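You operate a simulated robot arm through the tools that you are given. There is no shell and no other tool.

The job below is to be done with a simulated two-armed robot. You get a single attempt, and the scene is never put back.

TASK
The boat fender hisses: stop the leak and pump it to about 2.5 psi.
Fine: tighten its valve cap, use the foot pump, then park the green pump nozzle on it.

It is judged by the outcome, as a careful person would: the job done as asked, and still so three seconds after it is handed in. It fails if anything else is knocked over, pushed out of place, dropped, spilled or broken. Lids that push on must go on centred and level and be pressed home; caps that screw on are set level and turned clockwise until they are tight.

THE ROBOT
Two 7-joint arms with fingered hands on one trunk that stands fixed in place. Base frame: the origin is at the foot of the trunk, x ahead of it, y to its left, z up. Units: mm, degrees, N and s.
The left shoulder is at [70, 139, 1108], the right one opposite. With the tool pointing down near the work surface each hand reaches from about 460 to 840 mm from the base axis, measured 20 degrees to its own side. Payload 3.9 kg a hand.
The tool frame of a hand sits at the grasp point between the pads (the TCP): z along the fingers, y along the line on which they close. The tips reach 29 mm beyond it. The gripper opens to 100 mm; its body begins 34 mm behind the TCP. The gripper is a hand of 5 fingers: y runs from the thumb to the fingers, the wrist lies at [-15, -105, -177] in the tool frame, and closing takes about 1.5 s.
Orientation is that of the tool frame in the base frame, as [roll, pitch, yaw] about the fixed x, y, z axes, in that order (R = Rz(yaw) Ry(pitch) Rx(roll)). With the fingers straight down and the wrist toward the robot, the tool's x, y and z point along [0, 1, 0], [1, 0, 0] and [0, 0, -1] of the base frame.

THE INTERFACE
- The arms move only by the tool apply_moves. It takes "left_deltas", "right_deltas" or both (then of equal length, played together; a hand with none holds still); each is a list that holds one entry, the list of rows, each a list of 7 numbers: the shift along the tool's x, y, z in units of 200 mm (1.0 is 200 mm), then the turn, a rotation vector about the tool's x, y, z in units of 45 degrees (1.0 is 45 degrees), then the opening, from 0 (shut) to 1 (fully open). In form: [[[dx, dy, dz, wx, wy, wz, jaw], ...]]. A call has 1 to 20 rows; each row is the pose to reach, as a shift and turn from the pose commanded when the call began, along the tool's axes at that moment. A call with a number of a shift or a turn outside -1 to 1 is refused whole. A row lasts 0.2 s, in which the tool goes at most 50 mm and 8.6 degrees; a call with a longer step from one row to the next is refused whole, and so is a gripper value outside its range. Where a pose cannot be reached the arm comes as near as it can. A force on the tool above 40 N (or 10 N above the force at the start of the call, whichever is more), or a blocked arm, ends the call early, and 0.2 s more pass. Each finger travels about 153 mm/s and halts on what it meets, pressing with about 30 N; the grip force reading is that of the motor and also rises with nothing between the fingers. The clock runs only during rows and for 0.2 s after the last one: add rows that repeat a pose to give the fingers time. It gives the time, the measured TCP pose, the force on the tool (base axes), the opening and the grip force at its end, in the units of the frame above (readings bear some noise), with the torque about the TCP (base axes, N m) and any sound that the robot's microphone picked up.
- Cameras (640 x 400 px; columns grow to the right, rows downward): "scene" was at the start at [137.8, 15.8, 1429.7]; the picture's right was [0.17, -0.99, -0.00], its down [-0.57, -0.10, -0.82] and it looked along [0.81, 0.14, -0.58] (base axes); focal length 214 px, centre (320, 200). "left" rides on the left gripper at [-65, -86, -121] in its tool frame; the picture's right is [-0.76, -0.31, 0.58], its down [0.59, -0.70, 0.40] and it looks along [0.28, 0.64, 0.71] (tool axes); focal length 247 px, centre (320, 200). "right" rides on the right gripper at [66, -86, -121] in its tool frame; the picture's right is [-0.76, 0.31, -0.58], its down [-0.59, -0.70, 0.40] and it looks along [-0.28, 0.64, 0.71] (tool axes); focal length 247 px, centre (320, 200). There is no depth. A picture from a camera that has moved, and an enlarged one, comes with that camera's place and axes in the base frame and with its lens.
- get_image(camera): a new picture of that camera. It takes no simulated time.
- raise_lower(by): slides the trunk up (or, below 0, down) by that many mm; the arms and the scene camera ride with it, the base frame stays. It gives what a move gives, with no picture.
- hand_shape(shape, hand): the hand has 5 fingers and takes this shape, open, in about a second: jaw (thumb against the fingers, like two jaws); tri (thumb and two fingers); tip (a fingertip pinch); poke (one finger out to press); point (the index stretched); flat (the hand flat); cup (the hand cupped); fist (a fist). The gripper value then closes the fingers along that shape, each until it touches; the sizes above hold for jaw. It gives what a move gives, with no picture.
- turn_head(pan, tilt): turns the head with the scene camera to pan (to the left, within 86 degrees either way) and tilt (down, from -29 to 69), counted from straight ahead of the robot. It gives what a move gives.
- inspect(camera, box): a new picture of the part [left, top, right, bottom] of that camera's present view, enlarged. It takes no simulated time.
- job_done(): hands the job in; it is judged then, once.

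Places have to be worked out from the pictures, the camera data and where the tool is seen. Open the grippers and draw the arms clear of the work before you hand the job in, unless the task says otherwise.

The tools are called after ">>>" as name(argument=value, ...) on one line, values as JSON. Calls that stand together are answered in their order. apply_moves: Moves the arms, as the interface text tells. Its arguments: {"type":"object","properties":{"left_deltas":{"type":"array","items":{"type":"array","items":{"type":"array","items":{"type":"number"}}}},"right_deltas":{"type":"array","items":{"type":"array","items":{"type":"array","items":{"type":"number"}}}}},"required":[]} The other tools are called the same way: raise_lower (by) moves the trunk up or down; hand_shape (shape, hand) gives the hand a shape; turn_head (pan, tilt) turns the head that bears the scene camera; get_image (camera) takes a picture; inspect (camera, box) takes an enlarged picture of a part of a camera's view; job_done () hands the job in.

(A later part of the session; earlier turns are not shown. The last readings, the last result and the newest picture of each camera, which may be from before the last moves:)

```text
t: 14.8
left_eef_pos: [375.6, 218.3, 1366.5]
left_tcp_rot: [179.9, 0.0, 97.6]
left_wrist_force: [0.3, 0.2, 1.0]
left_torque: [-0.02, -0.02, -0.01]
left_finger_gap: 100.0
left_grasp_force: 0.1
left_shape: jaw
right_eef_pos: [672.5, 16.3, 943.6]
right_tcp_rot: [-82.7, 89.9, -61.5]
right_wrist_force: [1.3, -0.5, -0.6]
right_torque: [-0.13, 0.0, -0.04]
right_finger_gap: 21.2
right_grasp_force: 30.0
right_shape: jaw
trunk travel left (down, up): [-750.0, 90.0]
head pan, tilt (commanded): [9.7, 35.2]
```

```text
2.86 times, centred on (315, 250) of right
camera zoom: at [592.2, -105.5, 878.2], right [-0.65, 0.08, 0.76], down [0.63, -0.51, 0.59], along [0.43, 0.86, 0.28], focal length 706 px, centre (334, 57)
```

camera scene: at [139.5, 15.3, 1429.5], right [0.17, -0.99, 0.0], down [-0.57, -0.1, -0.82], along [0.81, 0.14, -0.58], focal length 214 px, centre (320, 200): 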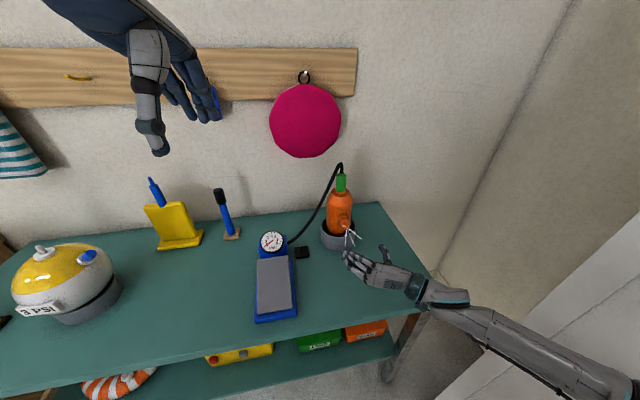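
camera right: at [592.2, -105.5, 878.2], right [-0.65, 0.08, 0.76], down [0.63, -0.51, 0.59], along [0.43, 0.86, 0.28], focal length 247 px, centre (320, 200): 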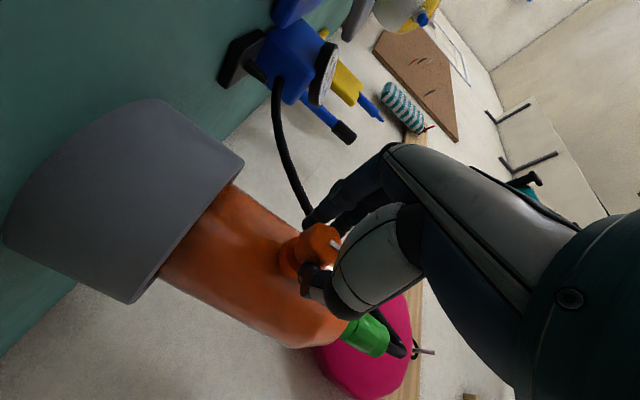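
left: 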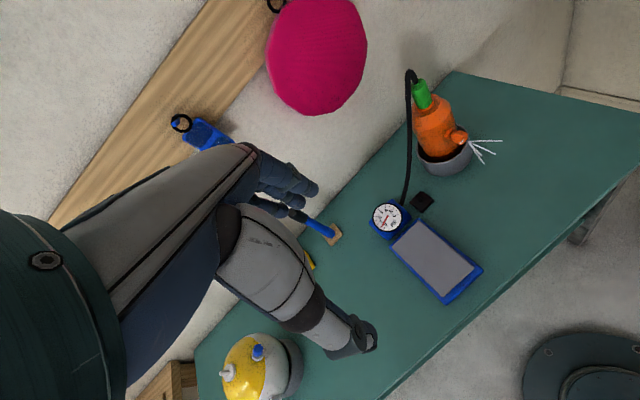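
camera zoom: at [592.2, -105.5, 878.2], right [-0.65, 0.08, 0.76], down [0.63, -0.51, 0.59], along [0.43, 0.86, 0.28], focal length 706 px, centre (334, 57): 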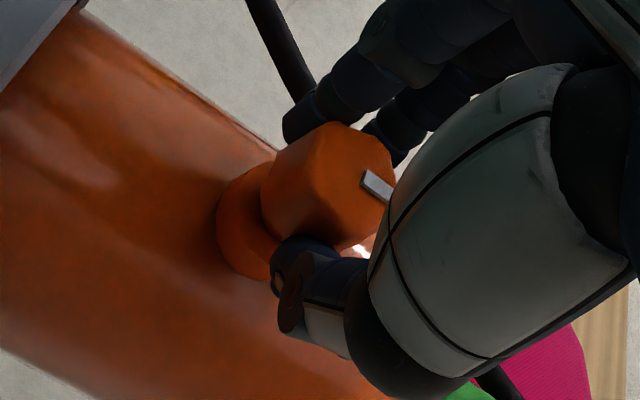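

The spray has vanished and the mark now points up, so the leak appears stopped. I turn a little further to make sure it is really tight, watching the torque.

>>> apply_moves(right_deltas=[[[0, 0, 0, 0, 0, 0.1, 0.1], [0, 0, 0, 0, 0, 0.2, 0.1], [0, 0, 0, 0, 0, 0.3, 0.1], [0, 0, 0, 0, 0, 0.4, 0.1]]])

>>> inspect(camera="right", box=[230, 180, 400, 320])

>>> inspect(camera="scene", box=[310, 190, 390, 260])

```text
t: 15.8
left_eef_pos: [374.6, 218.6, 1366.6]
left_tcp_rot: [-180.0, -0.1, 97.6]
left_wrist_force: [-0.5, 0.0, 0.3]
left_torque: [0.0, 0.02, 0.0]
left_finger_gap: 99.9
left_grasp_force: 0.0
left_shape: jaw
right_eef_pos: [673.7, 17.1, 944.0]
right_tcp_rot: [89.8, 72.0, 111.1]
right_wrist_force: [1.2, 0.1, -4.1]
right_torque: [-0.19, -0.02, -0.01]
right_finger_gap: 21.1
right_grasp_force: 29.9
right_shape: jaw
trunk travel left (down, up): [-750.0, 90.0]
head pan, tilt (commanded): [9.7, 35.2]
```

```text
2.86 times, centred on (315, 250) of right
camera zoom: at [584.4, -83.0, 855.1], right [-0.56, -0.16, 0.81], down [0.68, -0.65, 0.34], along [0.47, 0.75, 0.47], focal length 706 px, centre (334, 57)
```

zoom: 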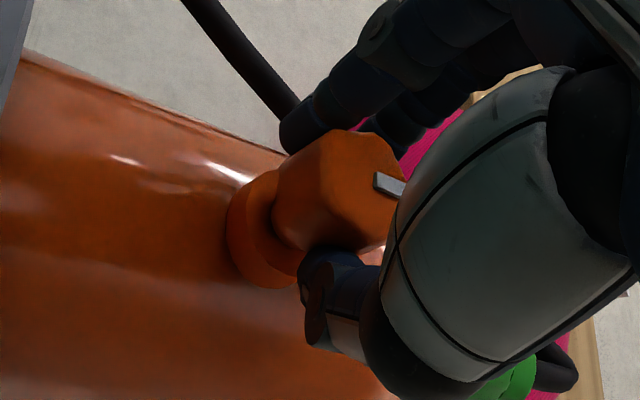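

```text
5.71 times, centred on (350, 225) of scene
camera zoom: at [138.9, 16.1, 1429.6], right [0.17, -0.99, 0.0], down [-0.57, -0.1, -0.82], along [0.81, 0.14, -0.58], focal length 1226 px, centre (149, 57)
```

zoom: 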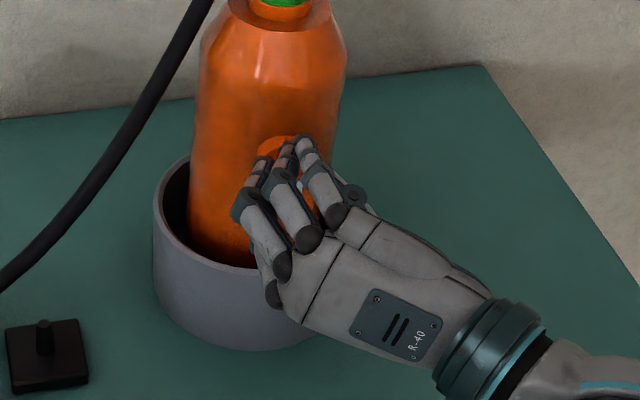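

The fingers slid round the now-stationary cap (mark unchanged while the hand turned 18° more) and the fender leaned slightly, so the cap is tight. I open the fingers in place and then retreat straight back along the axis.

>>> apply_moves(right_deltas=[[[0, 0, 0, 0, 0, 0, 0.25], [0, 0, 0, 0, 0, 0, 0.4], [0, 0, 0, 0, 0, 0, 0.55], [0, 0, 0, 0, 0, 0, 0.6], [0, 0, -0.1, 0, 0, 0, 0.6], [0, 0, -0.2, 0, 0, 0, 0.6], [0, 0, -0.3, 0, 0, 0, 0.6], [0, 0, -0.4, 0, 0, 0, 0.6], [0, 0, -0.5, 0, 0, 0, 0.6], [0, 0, -0.6, 0, 0, 0, 0.6]]])

>>> get_image(camera="scene")

>>> inspect(camera="scene", box=[310, 160, 380, 260])

>>> inspect(camera="scene", box=[250, 225, 320, 270])

>>> get_image(camera="right")

```text
t: 18.0
left_eef_pos: [373.5, 217.6, 1367.3]
left_tcp_rot: [179.8, 0.1, 97.7]
left_wrist_force: [-0.1, -0.2, 0.5]
left_torque: [0.01, -0.02, 0.02]
left_finger_gap: 99.8
left_grasp_force: 0.1
left_shape: jaw
right_eef_pos: [561.3, -26.0, 944.9]
right_tcp_rot: [89.5, 72.0, 110.8]
right_wrist_force: [-0.3, -0.7, -0.5]
right_torque: [-0.02, 0.01, 0.01]
right_finger_gap: 59.9
right_grasp_force: 0.1
right_shape: jaw
trunk travel left (down, up): [-750.0, 90.0]
head pan, tilt (commanded): [9.7, 35.2]
```

```text
taken
camera scene: at [137.2, 15.5, 1429.8], right [0.17, -0.99, 0.0], down [-0.57, -0.1, -0.82], along [0.81, 0.14, -0.58], focal length 214 px, centre (320, 200)
```

scene: 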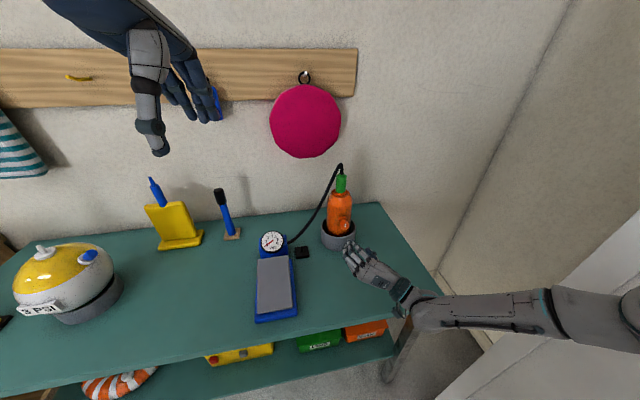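

```text
4.00 times, centred on (345, 210) of scene
camera zoom: at [137.2, 15.5, 1429.8], right [0.17, -0.99, 0.0], down [-0.57, -0.1, -0.82], along [0.81, 0.14, -0.58], focal length 858 px, centre (220, 160)
```

zoom: 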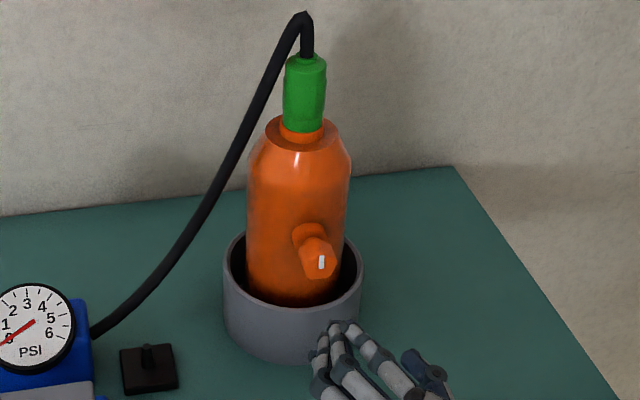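

```text
8.89 times, centred on (285, 248) of scene
camera zoom: at [137.2, 15.5, 1429.8], right [0.17, -0.99, 0.0], down [-0.57, -0.1, -0.82], along [0.81, 0.14, -0.58], focal length 1906 px, centre (631, -222)
```

zoom: 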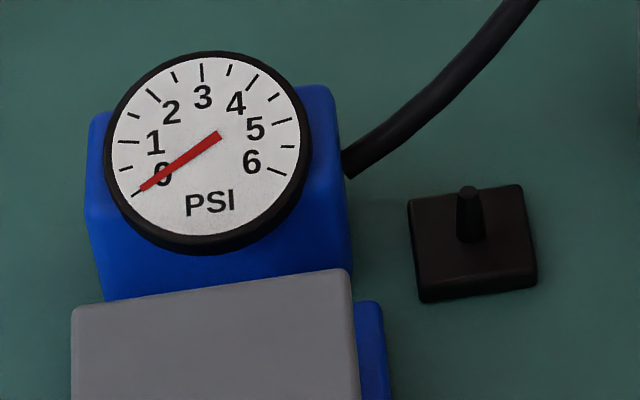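

```text
taken
camera right: at [472.0, -126.8, 856.1], right [-0.56, -0.15, 0.81], down [0.68, -0.65, 0.35], along [0.47, 0.75, 0.47], focal length 247 px, centre (320, 200)
```

right: 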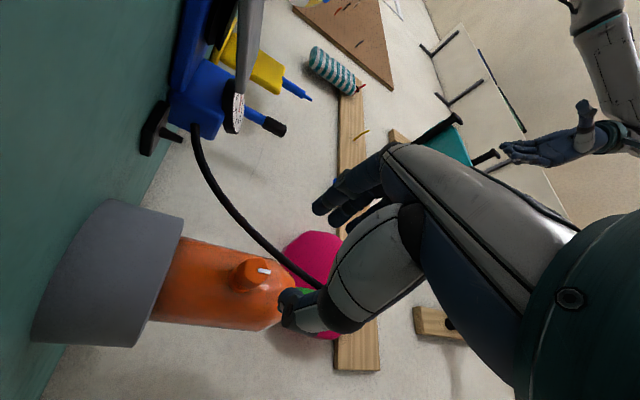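

The cap's mark is upright, there's no spray, the fender stands straight again, and the gauge reads 0. Next the pump: I zoom on it from the right-hand camera's side view to work out the pedal's height and travel.

>>> inspect(camera="right", box=[130, 0, 290, 160])

>>> inspect(camera="scene", box=[240, 225, 320, 330])

>>> inspect(camera="left", box=[350, 180, 500, 310])

```text
2.50 times, centred on (210, 80) of right
camera zoom: at [472.0, -126.8, 856.1], right [-0.56, -0.15, 0.81], down [0.68, -0.65, 0.35], along [0.47, 0.75, 0.47], focal length 617 px, centre (595, 500)
```

zoom: 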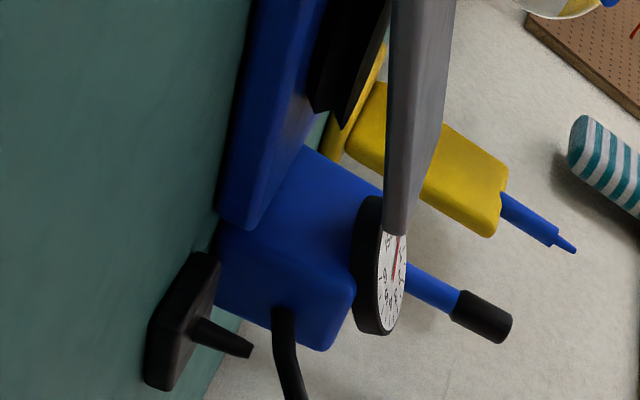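

```text
3.81 times, centred on (280, 278) of scene
camera zoom: at [137.2, 15.5, 1429.8], right [0.17, -0.99, 0.0], down [-0.57, -0.1, -0.82], along [0.81, 0.14, -0.58], focal length 817 px, centre (472, -95)
```

zoom: 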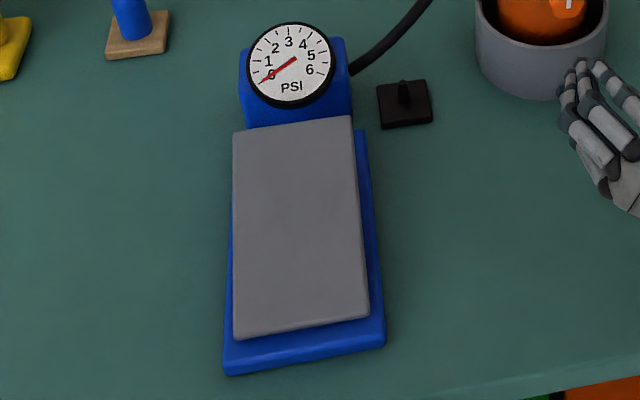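

```text
3.08 times, centred on (425, 245) of left
camera zoom: at [295.8, 142.2, 1488.2], right [-0.2, -0.79, -0.58], down [-0.77, 0.49, -0.4], along [0.6, 0.37, -0.71], focal length 760 px, centre (-3, 62)
```

zoom: 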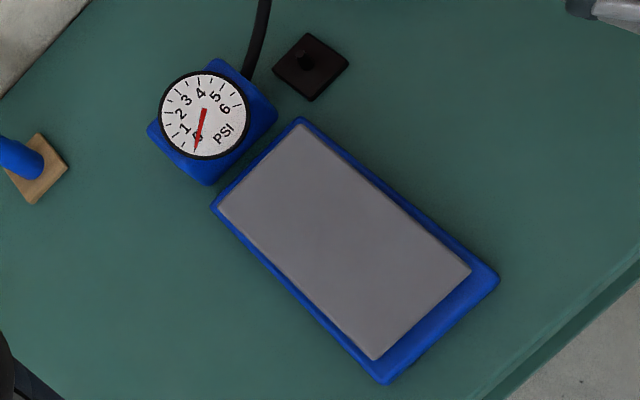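

From the side view the pedal is hinged at the robot-side end: its free far edge is at about (563, 242, 880) and the gauge sits just beyond. I'll close the left hand into a blunt beak and bring it above the pedal, about 40 mm before the free edge.

>>> apply_moves(left_deltas=[[[0, 0.08, 0.16, 0, 0, 0, 0.8], [0, 0.16, 0.32, 0, 0, 0, 0.6], [0, 0.25, 0.48, 0, 0, 0, 0.4], [0, 0.34, 0.64, 0, 0, 0, 0.2], [-0.02, 0.42, 0.8, 0, 0, 0, 0], [-0.03, 0.5, 0.95, 0, 0, 0, 0]]])

```text
t: 19.4
left_eef_pos: [474.1, 227.3, 1173.7]
left_tcp_rot: [-180.0, 0.1, 97.5]
left_wrist_force: [-0.5, -0.1, 0.0]
left_torque: [0.03, -0.03, 0.0]
left_finger_gap: 0.0
left_grasp_force: 30.1
left_shape: jaw
right_eef_pos: [563.7, -26.4, 944.9]
right_tcp_rot: [90.2, 72.1, 111.5]
right_wrist_force: [-0.5, -0.1, -0.5]
right_torque: [0.0, -0.01, -0.03]
right_finger_gap: 59.8
right_grasp_force: 0.1
right_shape: jaw
trunk travel left (down, up): [-750.0, 90.0]
head pan, tilt (commanded): [9.7, 35.2]
```

The left hand is closed and on its way. I lower it to about 100 mm above the pedal and check its position with the cameras.

>>> apply_moves(left_deltas=[[[-0.005, 0.05, 0.16, 0, 0, 0, 0], [-0.01, 0.1, 0.32, 0, 0, 0, 0], [-0.02, 0.15, 0.48, 0, 0, 0, 0], [-0.03, 0.2, 0.64, 0, 0, 0, 0], [-0.03, 0.25, 0.8, 0, 0, 0, 0], [-0.03, 0.253, 0.95, 0, 0, 0, 0]]])

>>> get_image(camera="scene")

>>> get_image(camera="left")

>>> get_image(camera="right")

```text
t: 20.8
left_eef_pos: [524.9, 227.2, 986.8]
left_tcp_rot: [180.0, -0.1, 97.6]
left_wrist_force: [-0.2, 0.0, 0.3]
left_torque: [0.02, -0.02, -0.01]
left_finger_gap: 0.0
left_grasp_force: 29.8
left_shape: jaw
right_eef_pos: [562.4, -27.7, 944.6]
right_tcp_rot: [89.8, 72.0, 111.1]
right_wrist_force: [0.6, -0.1, -0.8]
right_torque: [-0.02, 0.01, 0.01]
right_finger_gap: 60.3
right_grasp_force: 0.1
right_shape: jaw
trunk travel left (down, up): [-750.0, 90.0]
head pan, tilt (commanded): [9.7, 35.2]
```

```text
taken
camera scene: at [138.5, 14.4, 1429.7], right [0.17, -0.99, 0.0], down [-0.57, -0.1, -0.82], along [0.81, 0.14, -0.58], focal length 214 px, centre (320, 200)
```

scene: 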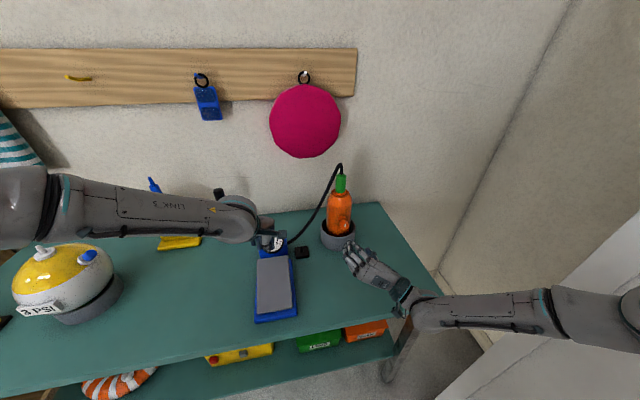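

```text
taken
camera left: at [447.2, 150.5, 1106.9], right [-0.2, -0.79, -0.58], down [-0.77, 0.49, -0.4], along [0.6, 0.37, -0.71], focal length 247 px, centre (320, 200)
```

left: 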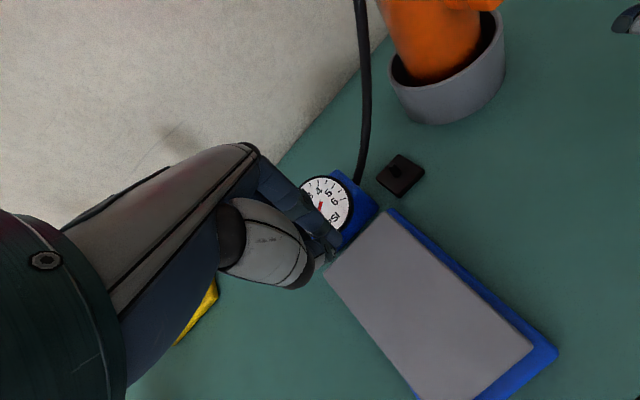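

```text
taken
camera right: at [472.8, -127.3, 855.3], right [-0.56, -0.16, 0.81], down [0.68, -0.65, 0.34], along [0.47, 0.75, 0.47], focal length 247 px, centre (320, 200)
```

right: 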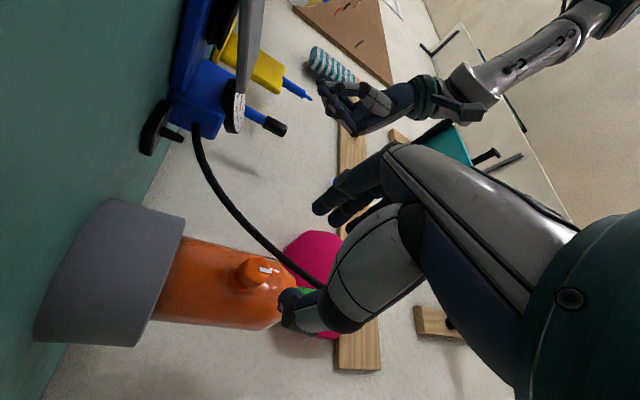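

The left fingertips are over the pedal, 30–40 mm in from its free edge and central. To keep a readable view of the gauge I turn the right hand back to its wrist-up pose (its camera saw the dial there), while lowering the left hand to just above the pedal.

>>> apply_moves(right_deltas=[[[0, 0, 0, 0, 0, -0.167, 0.6], [0, 0, 0, 0, 0, -0.333, 0.6], [0, 0, 0, 0, 0, -0.5, 0.6], [0, 0, 0, 0, 0, -0.667, 0.6], [0, 0, 0, 0, 0, -0.833, 0.6], [0, 0, 0, 0, 0, -1.0, 0.6]]], left_deltas=[[[0, 0, 0.05, 0, 0, 0, 0], [0, 0, 0.1, 0, 0, 0, 0], [0, 0, 0.15, 0, 0, 0, 0], [0, 0, 0.2, 0, 0, 0, 0], [0, 0, 0.25, 0, 0, 0, 0], [0, 0, 0.3, 0, 0, 0, 0]]])

>>> apply_moves(right_deltas=[[[0, 0, 0, 0, 0, -0.167, 0.6], [0, 0, 0, 0, 0, -0.333, 0.6], [0, 0, 0, 0, 0, -0.5, 0.6], [0, 0, 0, 0, 0, -0.667, 0.6], [0, 0, 0, 0, 0, -0.833, 0.6], [0, 0, 0, 0, 0, -1.0, 0.6]]])

>>> get_image(camera="right")

>>> get_image(camera="left")

```text
t: 22.2
left_eef_pos: [525.0, 226.4, 926.6]
left_tcp_rot: [-180.0, 0.2, 97.5]
left_wrist_force: [1.0, -0.2, -0.7]
left_torque: [-0.05, 0.0, 0.0]
left_finger_gap: 0.0
left_grasp_force: 30.0
left_shape: jaw
right_eef_pos: [562.1, -26.1, 944.9]
right_tcp_rot: [-90.0, 62.7, -68.8]
right_wrist_force: [0.4, -0.6, 0.2]
right_torque: [0.02, -0.01, 0.0]
right_finger_gap: 60.2
right_grasp_force: 0.1
right_shape: jaw
trunk travel left (down, up): [-750.0, 90.0]
head pan, tilt (commanded): [9.7, 35.2]
```

```text
t: 23.6
left_eef_pos: [524.7, 224.5, 926.7]
left_tcp_rot: [-180.0, -0.1, 97.5]
left_wrist_force: [0.6, -0.3, -0.2]
left_torque: [-0.01, 0.01, 0.01]
left_finger_gap: 0.0
left_grasp_force: 30.2
left_shape: jaw
right_eef_pos: [569.1, -38.7, 955.4]
right_tcp_rot: [-88.7, 21.2, -70.6]
right_wrist_force: [0.3, -0.2, -0.1]
right_torque: [-0.03, 0.0, -0.02]
right_finger_gap: 60.1
right_grasp_force: 0.1
right_shape: jaw
trunk travel left (down, up): [-750.0, 90.0]
head pan, tilt (commanded): [9.7, 35.2]
```

```text
taken
camera right: at [483.7, -165.2, 1008.8], right [-0.81, 0.59, -0.03], down [0.26, 0.4, 0.88], along [0.52, 0.7, -0.48], focal length 247 px, centre (320, 200)
```

right: 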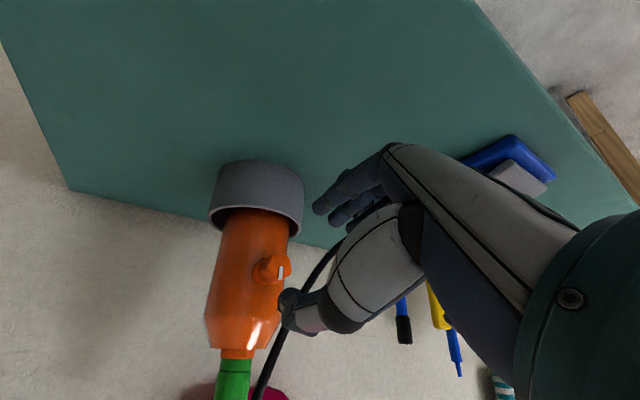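

```text
taken
camera left: at [447.6, 148.8, 1047.6], right [-0.2, -0.79, -0.58], down [-0.77, 0.49, -0.4], along [0.6, 0.37, -0.71], focal length 247 px, centre (320, 200)
```

left: 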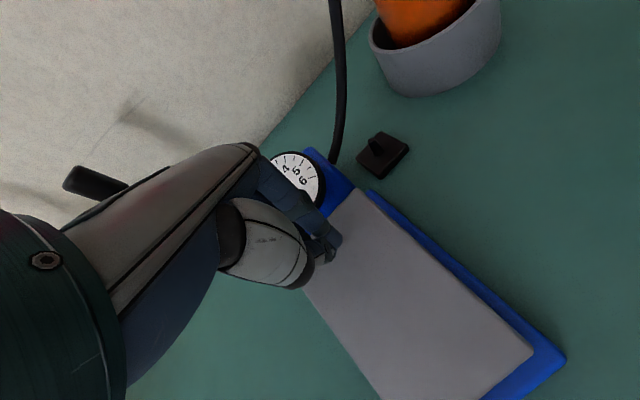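

The right thumb hides the dial from its camera. I back the right hand off and turn it about 25° toward the pump so the gauge comes clear of the thumb.

>>> apply_moves(right_deltas=[[[0, 0, -0.1, -0.05, -0.13, 0, 0.6], [0, 0, -0.2, -0.1, -0.26, 0, 0.6], [0, 0, -0.3, -0.15, -0.39, 0, 0.6], [0, 0, -0.4, -0.2, -0.518, 0.01, 0.6]]])

>>> get_image(camera="right")

>>> get_image(camera="scene")

```text
t: 24.6
left_eef_pos: [524.3, 225.0, 926.5]
left_tcp_rot: [180.0, 0.0, 97.7]
left_wrist_force: [0.3, -0.1, 0.6]
left_torque: [-0.01, 0.01, 0.01]
left_finger_gap: 0.0
left_grasp_force: 30.6
left_shape: jaw
right_eef_pos: [487.3, -57.2, 943.5]
right_tcp_rot: [-91.3, 18.6, -43.9]
right_wrist_force: [0.1, -0.2, -0.5]
right_torque: [0.0, -0.01, 0.01]
right_finger_gap: 59.9
right_grasp_force: 0.0
right_shape: jaw
trunk travel left (down, up): [-750.0, 90.0]
head pan, tilt (commanded): [9.7, 35.2]
```

```text
taken
camera right: at [469.4, -204.4, 1005.5], right [-0.99, 0.14, -0.04], down [0.05, 0.53, 0.85], along [0.14, 0.83, -0.53], focal length 247 px, centre (320, 200)
```

right: 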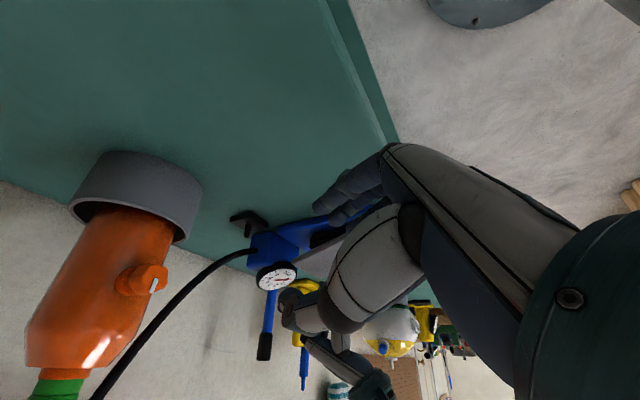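

```text
taken
camera scene: at [137.6, 15.0, 1429.8], right [0.17, -0.99, 0.0], down [-0.57, -0.1, -0.82], along [0.81, 0.14, -0.58], focal length 214 px, centre (320, 200)
```

scene: 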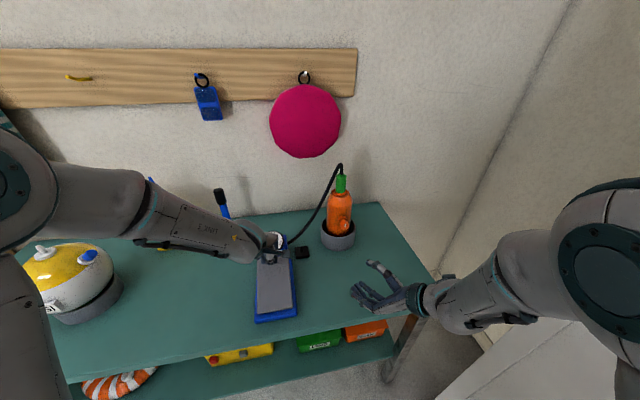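

The dial is now visible in the right camera at (275, 277). I zoom on it to be sure I can read it.

>>> inspect(camera="right", box=[245, 255, 305, 300])

>>> inspect(camera="right", box=[220, 180, 360, 320])

```text
8.89 times, centred on (275, 278) of right
camera zoom: at [469.4, -204.4, 1005.5], right [-0.99, 0.14, -0.04], down [0.05, 0.53, 0.85], along [0.14, 0.83, -0.53], focal length 2195 px, centre (720, -489)
```

zoom: 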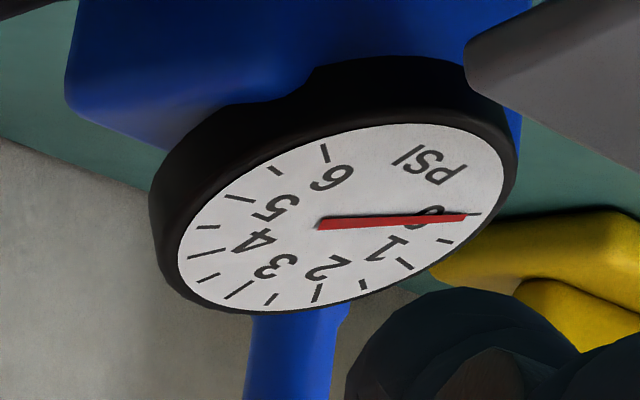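

```text
2.86 times, centred on (290, 250) of right
camera zoom: at [469.4, -204.4, 1005.5], right [-0.99, 0.14, -0.04], down [0.05, 0.53, 0.85], along [0.14, 0.83, -0.53], focal length 706 px, centre (406, 57)
```

zoom: 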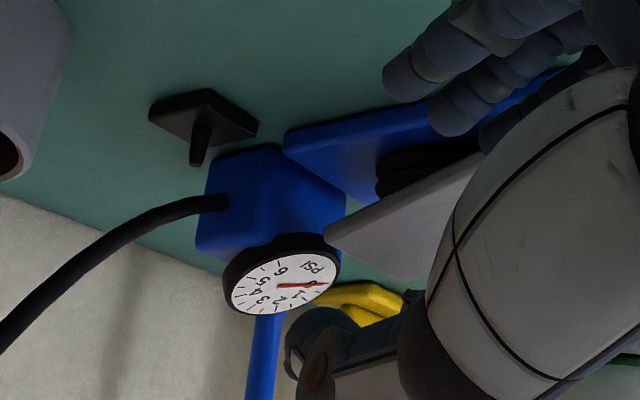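

The dial reads 0 clearly; each small tick is 0.5 psi. I now press the pedal down slowly with the left hand and watch force and gauge.

>>> apply_moves(left_deltas=[[[0, 0, 0.05, 0, 0, 0, 0], [0, 0, 0.1, 0, 0, 0, 0], [0, 0, 0.15, 0, 0, 0, 0], [0, 0, 0.2, 0, 0, 0, 0], [0, 0, 0.25, 0, 0, 0, 0], [0, 0, 0.3, 0, 0, 0, 0]]])

>>> inspect(camera="right", box=[245, 255, 305, 300])

>>> inspect(camera="right", box=[220, 180, 360, 320])

>>> get_image(camera="left")

```text
t: 26.0
left_eef_pos: [524.2, 225.1, 867.1]
left_tcp_rot: [179.9, -0.1, 97.7]
left_wrist_force: [-0.3, 0.8, 3.1]
left_torque: [0.03, -0.03, -0.04]
left_finger_gap: 0.1
left_grasp_force: 30.1
left_shape: jaw
right_eef_pos: [487.2, -55.7, 943.1]
right_tcp_rot: [-91.2, 18.6, -44.1]
right_wrist_force: [0.0, 0.1, 0.3]
right_torque: [-0.02, 0.0, 0.02]
right_finger_gap: 59.7
right_grasp_force: 0.0
right_shape: jaw
trunk travel left (down, up): [-750.0, 90.0]
head pan, tilt (commanded): [9.7, 35.2]
```

```text
8.89 times, centred on (275, 278) of right
camera zoom: at [469.6, -203.8, 1005.7], right [-0.99, 0.15, -0.04], down [0.05, 0.53, 0.85], along [0.14, 0.83, -0.53], focal length 2195 px, centre (720, -489)
```

zoom: 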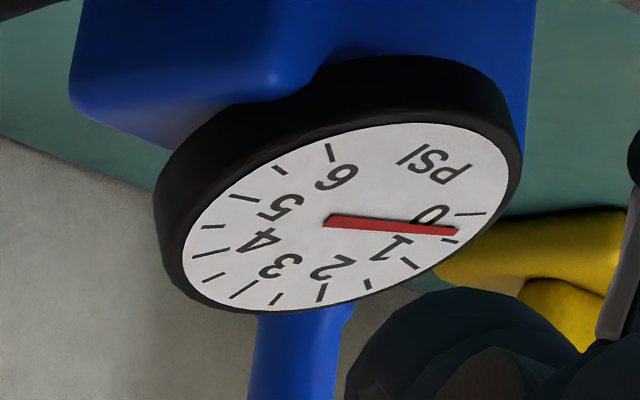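

```text
2.86 times, centred on (290, 250) of right
camera zoom: at [469.6, -203.8, 1005.7], right [-0.99, 0.15, -0.04], down [0.05, 0.53, 0.85], along [0.14, 0.83, -0.53], focal length 706 px, centre (406, 57)
```

zoom: 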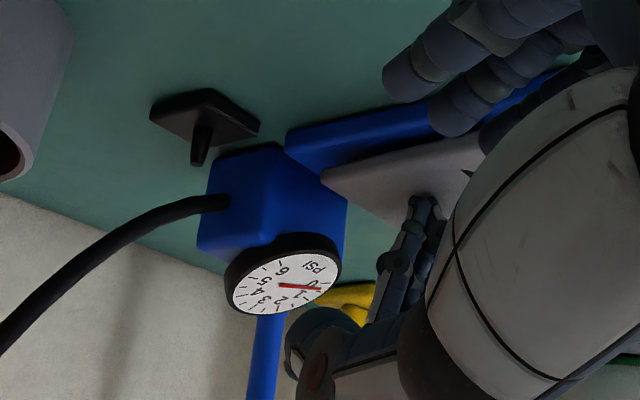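

```text
taken
camera left: at [447.0, 149.3, 989.3], right [-0.2, -0.79, -0.58], down [-0.77, 0.49, -0.4], along [0.6, 0.37, -0.71], focal length 247 px, centre (320, 200)
```

left: 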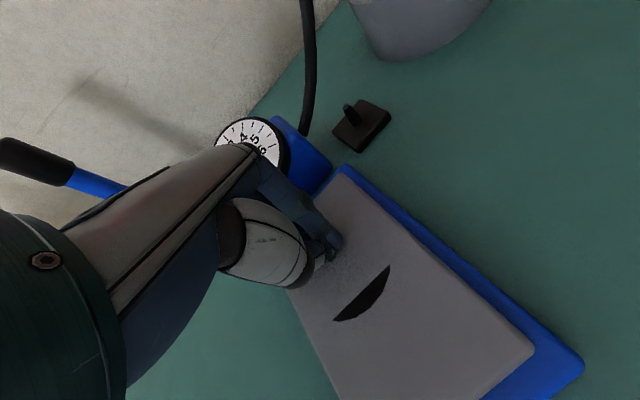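

Pedal moves easily (3 N) and the gauge rose to ~0.4 psi part-way through the stroke. I press further in small steps to find the bottom.

>>> apply_moves(left_deltas=[[[0, 0, 0.025, 0, 0, 0, 0], [0, 0, 0.05, 0, 0, 0, 0], [0, 0, 0.075, 0, 0, 0, 0], [0, 0, 0.1, 0, 0, 0, 0]]])

>>> inspect(camera="right", box=[245, 255, 305, 300])

>>> inspect(camera="right", box=[220, 180, 360, 320])

```text
t: 26.7
left_eef_pos: [528.2, 225.8, 866.2]
left_tcp_rot: [178.7, 0.0, 97.4]
left_wrist_force: [-9.1, 1.3, 25.3]
left_torque: [0.06, 0.34, 0.01]
left_finger_gap: 0.3
left_grasp_force: 29.7
left_shape: jaw
right_eef_pos: [484.5, -56.8, 944.3]
right_tcp_rot: [-91.1, 18.6, -44.1]
right_wrist_force: [1.1, 0.1, 0.2]
right_torque: [-0.01, 0.0, 0.06]
right_finger_gap: 60.0
right_grasp_force: 0.0
right_shape: jaw
trunk travel left (down, up): [-750.0, 90.0]
head pan, tilt (commanded): [9.7, 35.2]
stopped in row 3 (left hand): the force on the tool passed its limit at 45 N (the readings are from after the stop); the commanded pose is now the measured one
```

```text
8.89 times, centred on (275, 278) of right
camera zoom: at [467.5, -204.5, 1006.8], right [-0.99, 0.15, -0.04], down [0.04, 0.53, 0.85], along [0.14, 0.83, -0.53], focal length 2195 px, centre (720, -489)
```

zoom: 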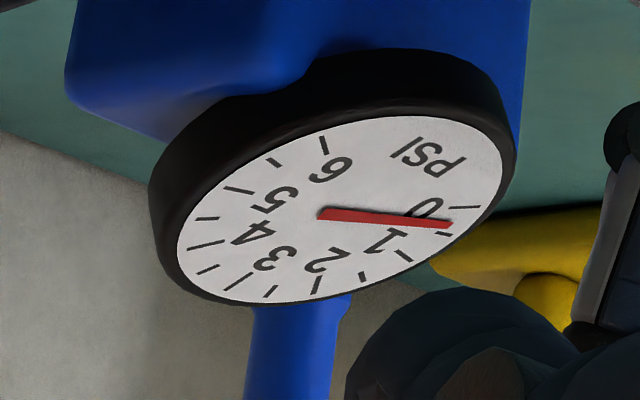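

```text
2.86 times, centred on (290, 250) of right
camera zoom: at [467.5, -204.5, 1006.8], right [-0.99, 0.15, -0.04], down [0.04, 0.53, 0.85], along [0.14, 0.83, -0.53], focal length 706 px, centre (406, 57)
```

zoom: 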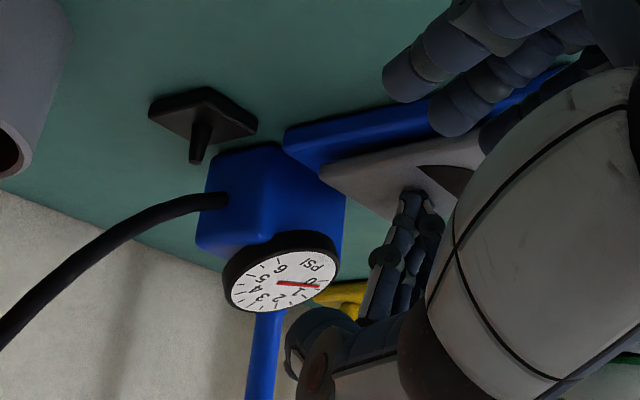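

The pedal bottoms out with the TCP near z 866, and one stroke gave about 0.45 psi. I release fully, let the pedal return, and press a second stroke stopping just at the bottom (z ~867).

>>> apply_moves(left_deltas=[[[0, -0.005, -0.075, 0, 0, 0, 0], [0, -0.01, -0.15, 0, 0, 0, 0], [0, -0.02, -0.225, 0, 0, 0, 0], [0, -0.02, -0.3, 0, 0, 0, 0], [0, -0.02, -0.3, 0, 0, 0, 0], [0, -0.02, -0.3, 0, 0, 0, 0], [0, -0.02, -0.25, 0, 0, 0, 0], [0, -0.02, -0.2, 0, 0, 0, 0], [0, -0.02, -0.15, 0, 0, 0, 0], [0, -0.02, -0.1, 0, 0, 0, 0], [0, -0.02, -0.05, 0, 0, 0, 0], [0, -0.02, 0.0, 0, 0, 0, 0], [0, -0.02, 0.0, 0, 0, 0, 0]]])

>>> inspect(camera="right", box=[245, 255, 305, 300])

```text
t: 29.5
left_eef_pos: [526.5, 224.8, 867.3]
left_tcp_rot: [178.8, -0.1, 97.4]
left_wrist_force: [4.1, 3.2, 21.0]
left_torque: [0.23, -0.14, -0.02]
left_finger_gap: 0.0
left_grasp_force: 30.0
left_shape: jaw
right_eef_pos: [486.1, -56.7, 945.0]
right_tcp_rot: [-91.2, 18.6, -44.1]
right_wrist_force: [0.6, -0.1, 0.6]
right_torque: [-0.01, -0.02, 0.02]
right_finger_gap: 59.7
right_grasp_force: 0.0
right_shape: jaw
trunk travel left (down, up): [-750.0, 90.0]
head pan, tilt (commanded): [9.7, 35.2]
```

```text
8.89 times, centred on (275, 278) of right
camera zoom: at [468.0, -204.4, 1006.7], right [-0.99, 0.15, -0.04], down [0.04, 0.53, 0.85], along [0.14, 0.83, -0.53], focal length 2195 px, centre (720, -489)
```

zoom: 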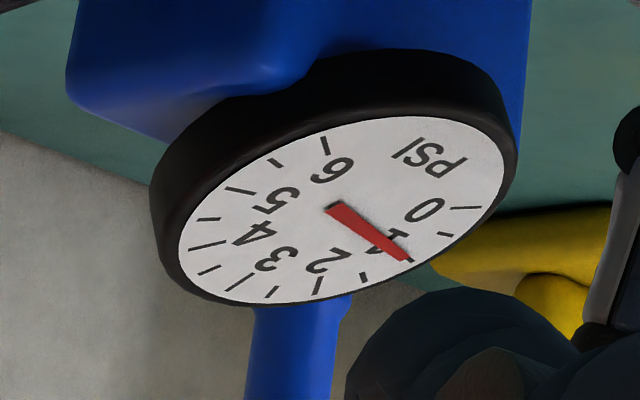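

Two strokes give ~0.95 psi, so about 0.5 psi per stroke. I do a third stroke, checking after it.

>>> apply_moves(left_deltas=[[[0, 0, -0.075, 0, 0, 0, 0], [0, 0, -0.15, 0, 0, 0, 0], [0, 0, -0.225, 0, 0, 0, 0], [0, 0, -0.3, 0, 0, 0, 0], [0, 0, -0.3, 0, 0, 0, 0], [0, 0, -0.3, 0, 0, 0, 0], [0, 0, -0.25, 0, 0, 0, 0], [0, 0, -0.2, 0, 0, 0, 0], [0, 0, -0.15, 0, 0, 0, 0], [0, 0, -0.1, 0, 0, 0, 0], [0, 0, -0.05, 0, 0, 0, 0], [0, 0, 0.0, 0, 0, 0, 0], [0, 0, 0.0, 0, 0, 0, 0]]])

>>> inspect(camera="right", box=[245, 255, 305, 300])

>>> inspect(camera="right", box=[0, 130, 360, 400])

```text
t: 32.3
left_eef_pos: [525.1, 224.6, 866.1]
left_tcp_rot: [178.5, -0.1, 97.4]
left_wrist_force: [5.0, 3.8, 28.4]
left_torque: [0.27, -0.17, 0.01]
left_finger_gap: 0.0
left_grasp_force: 29.8
left_shape: jaw
right_eef_pos: [486.1, -56.8, 946.1]
right_tcp_rot: [-91.1, 18.6, -44.2]
right_wrist_force: [0.5, -0.4, -0.2]
right_torque: [0.02, 0.01, -0.03]
right_finger_gap: 59.8
right_grasp_force: 0.0
right_shape: jaw
trunk travel left (down, up): [-750.0, 90.0]
head pan, tilt (commanded): [9.7, 35.2]
```

```text
8.89 times, centred on (275, 278) of right
camera zoom: at [467.4, -204.5, 1007.1], right [-0.99, 0.15, -0.04], down [0.04, 0.53, 0.85], along [0.14, 0.83, -0.53], focal length 2195 px, centre (720, -489)
```

zoom: 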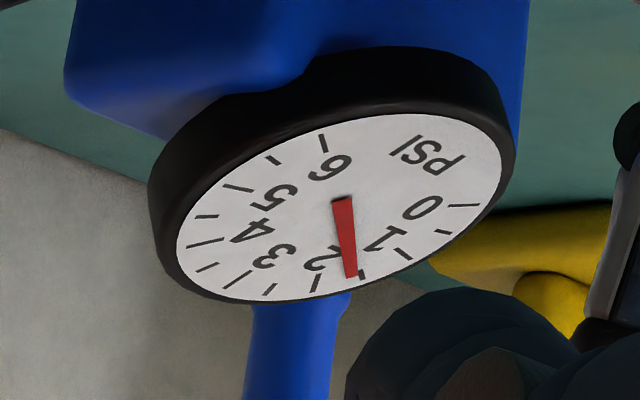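

```text
1.48 times, centred on (180, 265) of right
camera zoom: at [467.4, -204.5, 1007.1], right [-0.99, 0.15, -0.04], down [0.04, 0.53, 0.85], along [0.14, 0.83, -0.53], focal length 366 px, centre (527, 104)
```

zoom: 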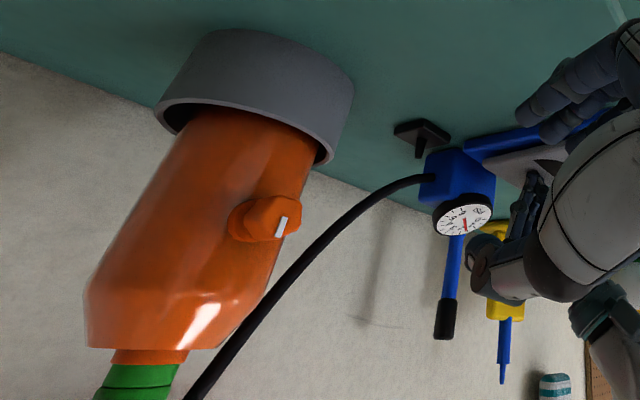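

About 1.6 psi after three strokes. I do a fourth full stroke.

>>> apply_moves(left_deltas=[[[0, 0, -0.075, 0, 0, 0, 0], [0, 0, -0.15, 0, 0, 0, 0], [0, 0, -0.225, 0, 0, 0, 0], [0, 0, -0.3, 0, 0, 0, 0], [0, 0, -0.3, 0, 0, 0, 0], [0, 0, -0.3, 0, 0, 0, 0], [0, 0, -0.25, 0, 0, 0, 0], [0, 0, -0.2, 0, 0, 0, 0], [0, 0, -0.15, 0, 0, 0, 0], [0, 0, -0.1, 0, 0, 0, 0], [0, 0, -0.05, 0, 0, 0, 0], [0, 0, -0.005, 0, 0, 0, 0], [0, 0, -0.005, 0, 0, 0, 0]]])

>>> inspect(camera="right", box=[245, 255, 305, 300])

```text
t: 35.1
left_eef_pos: [524.4, 226.0, 866.6]
left_tcp_rot: [179.0, 0.0, 97.5]
left_wrist_force: [1.6, 2.6, 12.5]
left_torque: [0.24, -0.01, -0.04]
left_finger_gap: 0.0
left_grasp_force: 30.1
left_shape: jaw
right_eef_pos: [487.6, -56.5, 943.5]
right_tcp_rot: [-91.2, 18.6, -44.0]
right_wrist_force: [0.1, 0.7, 0.5]
right_torque: [-0.04, -0.02, 0.0]
right_finger_gap: 59.8
right_grasp_force: 0.0
right_shape: jaw
trunk travel left (down, up): [-750.0, 90.0]
head pan, tilt (commanded): [9.7, 35.2]
```

```text
8.89 times, centred on (275, 278) of right
camera zoom: at [468.8, -204.1, 1006.2], right [-0.99, 0.15, -0.04], down [0.05, 0.53, 0.85], along [0.14, 0.83, -0.53], focal length 2195 px, centre (720, -489)
```

zoom: 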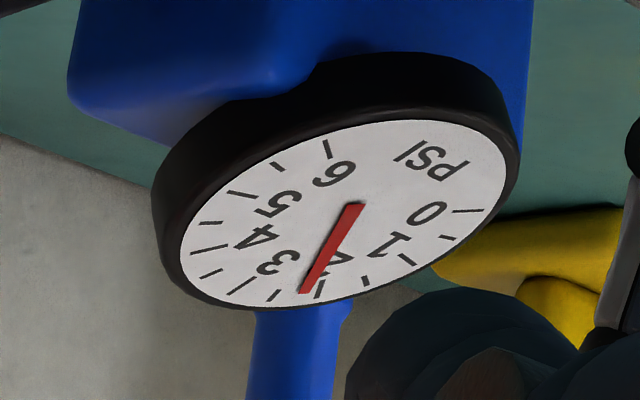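

Now about 2.15 psi. I release and press a partial stroke, stopping early to read the gauge so as not to overshoot 2.5.

>>> apply_moves(left_deltas=[[[0, 0, -0.075, 0, 0, 0, 0], [0, 0, -0.15, 0, 0, 0, 0], [0, 0, -0.225, 0, 0, 0, 0], [0, 0, -0.3, 0, 0, 0, 0], [0, 0, -0.3, 0, 0, 0, 0], [0, 0, -0.3, 0, 0, 0, 0], [0, 0, -0.25, 0, 0, 0, 0], [0, 0, -0.2, 0, 0, 0, 0], [0, 0, -0.15, 0, 0, 0, 0], [0, 0, -0.1, 0, 0, 0, 0], [0, 0, -0.08, 0, 0, 0, 0], [0, 0, -0.08, 0, 0, 0, 0]]])

>>> inspect(camera="right", box=[245, 255, 305, 300])

```text
t: 37.7
left_eef_pos: [523.2, 225.7, 877.5]
left_tcp_rot: [179.3, 0.1, 97.5]
left_wrist_force: [0.0, -0.5, 2.5]
left_torque: [0.0, -0.04, 0.02]
left_finger_gap: 0.0
left_grasp_force: 30.3
left_shape: jaw
right_eef_pos: [487.2, -56.1, 943.7]
right_tcp_rot: [-91.3, 18.6, -44.1]
right_wrist_force: [0.3, -0.2, -0.1]
right_torque: [0.01, 0.04, 0.04]
right_finger_gap: 60.0
right_grasp_force: 0.1
right_shape: jaw
trunk travel left (down, up): [-750.0, 90.0]
head pan, tilt (commanded): [9.7, 35.2]
```

```text
8.89 times, centred on (275, 278) of right
camera zoom: at [469.4, -204.0, 1005.7], right [-0.99, 0.15, -0.04], down [0.05, 0.53, 0.85], along [0.14, 0.83, -0.53], focal length 2195 px, centre (720, -489)
```

zoom: 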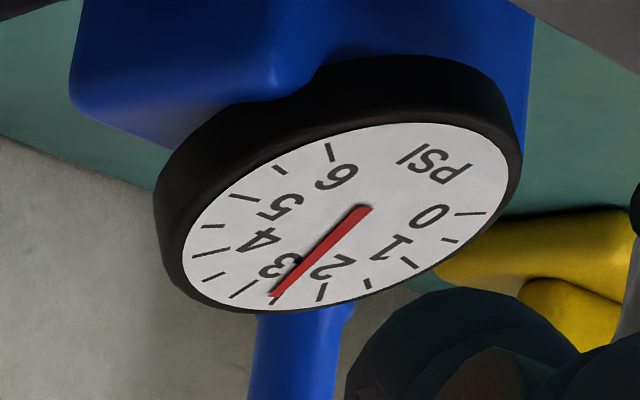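

The needle is right about the 2.5 mark. I lift the left hand clear of the pedal and move it aside so that I can read the gauge squarely from the head camera.

>>> apply_moves(left_deltas=[[[0, 0, -0.1, 0, 0, 0, 0], [0, 0, -0.2, 0, 0, 0, 0], [0, 0, -0.35, 0, 0, 0, 0], [0.1, -0.05, -0.5, 0, 0, 0, 0], [0.3, -0.1, -0.65, 0, 0, 0, 0], [0.5, -0.15, -0.8, 0, 0, 0, 0], [0.7, -0.2, -0.9, 0, 0, 0, 0], [0.9, -0.25, -0.9, 0, 0, 0, 0]]])

>>> get_image(camera="scene")

>>> inspect(camera="scene", box=[250, 225, 320, 270])

>>> inspect(camera="right", box=[245, 255, 305, 300])

```text
refused: row 5 steps farther than a row can; nothing moved
```

```text
taken
camera scene: at [137.6, 15.7, 1429.8], right [0.17, -0.99, 0.0], down [-0.57, -0.1, -0.82], along [0.81, 0.14, -0.58], focal length 214 px, centre (320, 200)
```

scene: 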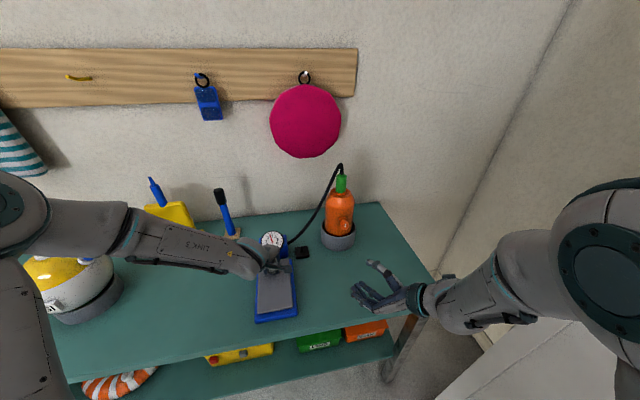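

```text
8.89 times, centred on (285, 248) of scene
camera zoom: at [137.6, 15.7, 1429.8], right [0.17, -0.99, 0.0], down [-0.57, -0.1, -0.82], along [0.81, 0.14, -0.58], focal length 1906 px, centre (631, -222)
```

zoom: 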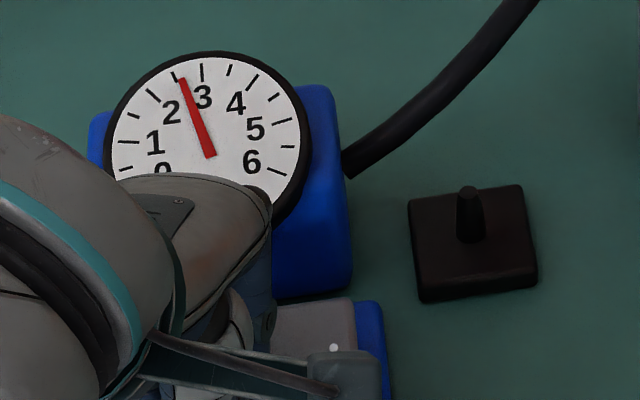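

```text
8.89 times, centred on (275, 278) of right
camera zoom: at [469.4, -204.0, 1005.7], right [-0.99, 0.15, -0.04], down [0.05, 0.53, 0.85], along [0.14, 0.83, -0.53], focal length 2195 px, centre (720, -489)
```

zoom: 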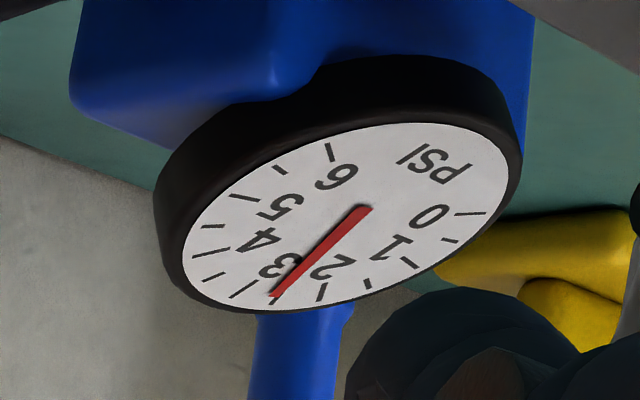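

Squarely viewed, the needle reads ~2.5 psi. I lift the left hand away with smaller steps (the previous call was refused for a too-long step).

>>> apply_moves(left_deltas=[[[0, 0, -0.1, 0, 0, 0, 0], [0, 0, -0.2, 0, 0, 0, 0], [0, 0, -0.35, 0, 0, 0, 0], [0.05, -0.03, -0.5, 0, 0, 0, 0], [0.2, -0.06, -0.6, 0, 0, 0, 0], [0.38, -0.1, -0.7, 0, 0, 0, 0], [0.56, -0.13, -0.8, 0, 0, 0, 0], [0.75, -0.16, -0.85, 0, 0, 0, 0], [0.95, -0.2, -0.9, 0, 0, 0, 0]]])

>>> inspect(camera="scene", box=[250, 225, 320, 270])

>>> get_image(camera="scene")

```text
t: 39.7
left_eef_pos: [454.4, 407.8, 1054.7]
left_tcp_rot: [179.2, -0.1, 97.5]
left_wrist_force: [-0.9, -0.3, -0.2]
left_torque: [0.03, 0.0, 0.04]
left_finger_gap: 0.0
left_grasp_force: 30.8
left_shape: jaw
right_eef_pos: [486.6, -56.7, 943.7]
right_tcp_rot: [-91.2, 18.6, -44.1]
right_wrist_force: [0.1, -0.1, 0.4]
right_torque: [-0.03, 0.0, -0.01]
right_finger_gap: 60.0
right_grasp_force: 0.1
right_shape: jaw
trunk travel left (down, up): [-750.0, 90.0]
head pan, tilt (commanded): [9.7, 35.2]
```

```text
8.89 times, centred on (285, 248) of scene
camera zoom: at [136.8, 17.0, 1429.8], right [0.17, -0.99, 0.0], down [-0.57, -0.1, -0.82], along [0.81, 0.14, -0.58], focal length 1906 px, centre (631, -222)
```

zoom: 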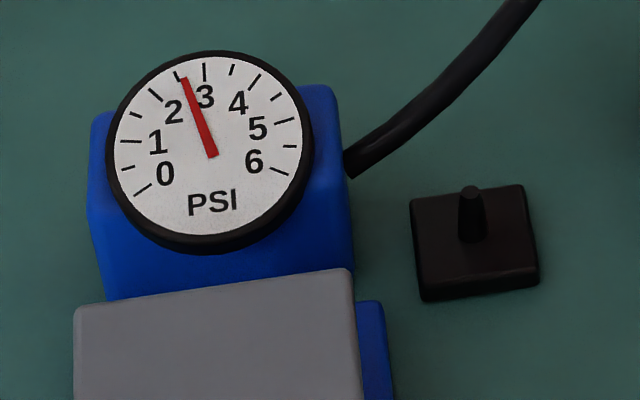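

```text
taken
camera scene: at [136.8, 17.0, 1429.8], right [0.17, -0.99, 0.0], down [-0.57, -0.1, -0.82], along [0.81, 0.14, -0.58], focal length 214 px, centre (320, 200)
```

scene: 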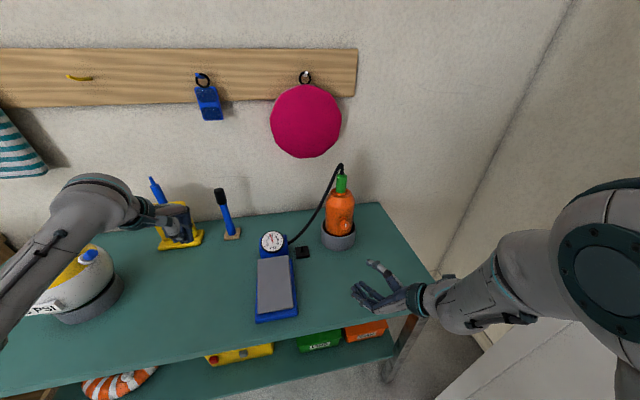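

The gauge holds at about 2.5 psi and the pump hasn't moved. Next is the nozzle: I'll turn the right hand to a level pinch (thumb right, fingers left, slightly nose-down) and bring it up toward the nozzle, first half of the move.

>>> apply_moves(right_deltas=[[[0.005, -0.118, 0.011, 0.005, 0.059, 0.163, 0.6], [0.011, -0.236, 0.022, 0.01, 0.117, 0.325, 0.6], [0.016, -0.355, 0.033, 0.015, 0.176, 0.488, 0.6], [0.022, -0.473, 0.044, 0.02, 0.234, 0.65, 0.6], [0.027, -0.591, 0.055, 0.025, 0.293, 0.813, 0.6]]])

```text
t: 40.9
left_eef_pos: [455.9, 407.0, 1056.1]
left_tcp_rot: [179.2, 0.0, 97.4]
left_wrist_force: [0.0, -0.3, 0.5]
left_torque: [0.02, -0.05, -0.02]
left_finger_gap: 0.0
left_grasp_force: 30.1
left_shape: jaw
right_eef_pos: [527.5, -75.6, 1054.7]
right_tcp_rot: [-103.8, 53.8, -66.1]
right_wrist_force: [-0.2, 0.4, 0.4]
right_torque: [-0.01, 0.03, 0.0]
right_finger_gap: 59.9
right_grasp_force: 0.1
right_shape: jaw
trunk travel left (down, up): [-750.0, 90.0]
head pan, tilt (commanded): [9.7, 35.2]
```

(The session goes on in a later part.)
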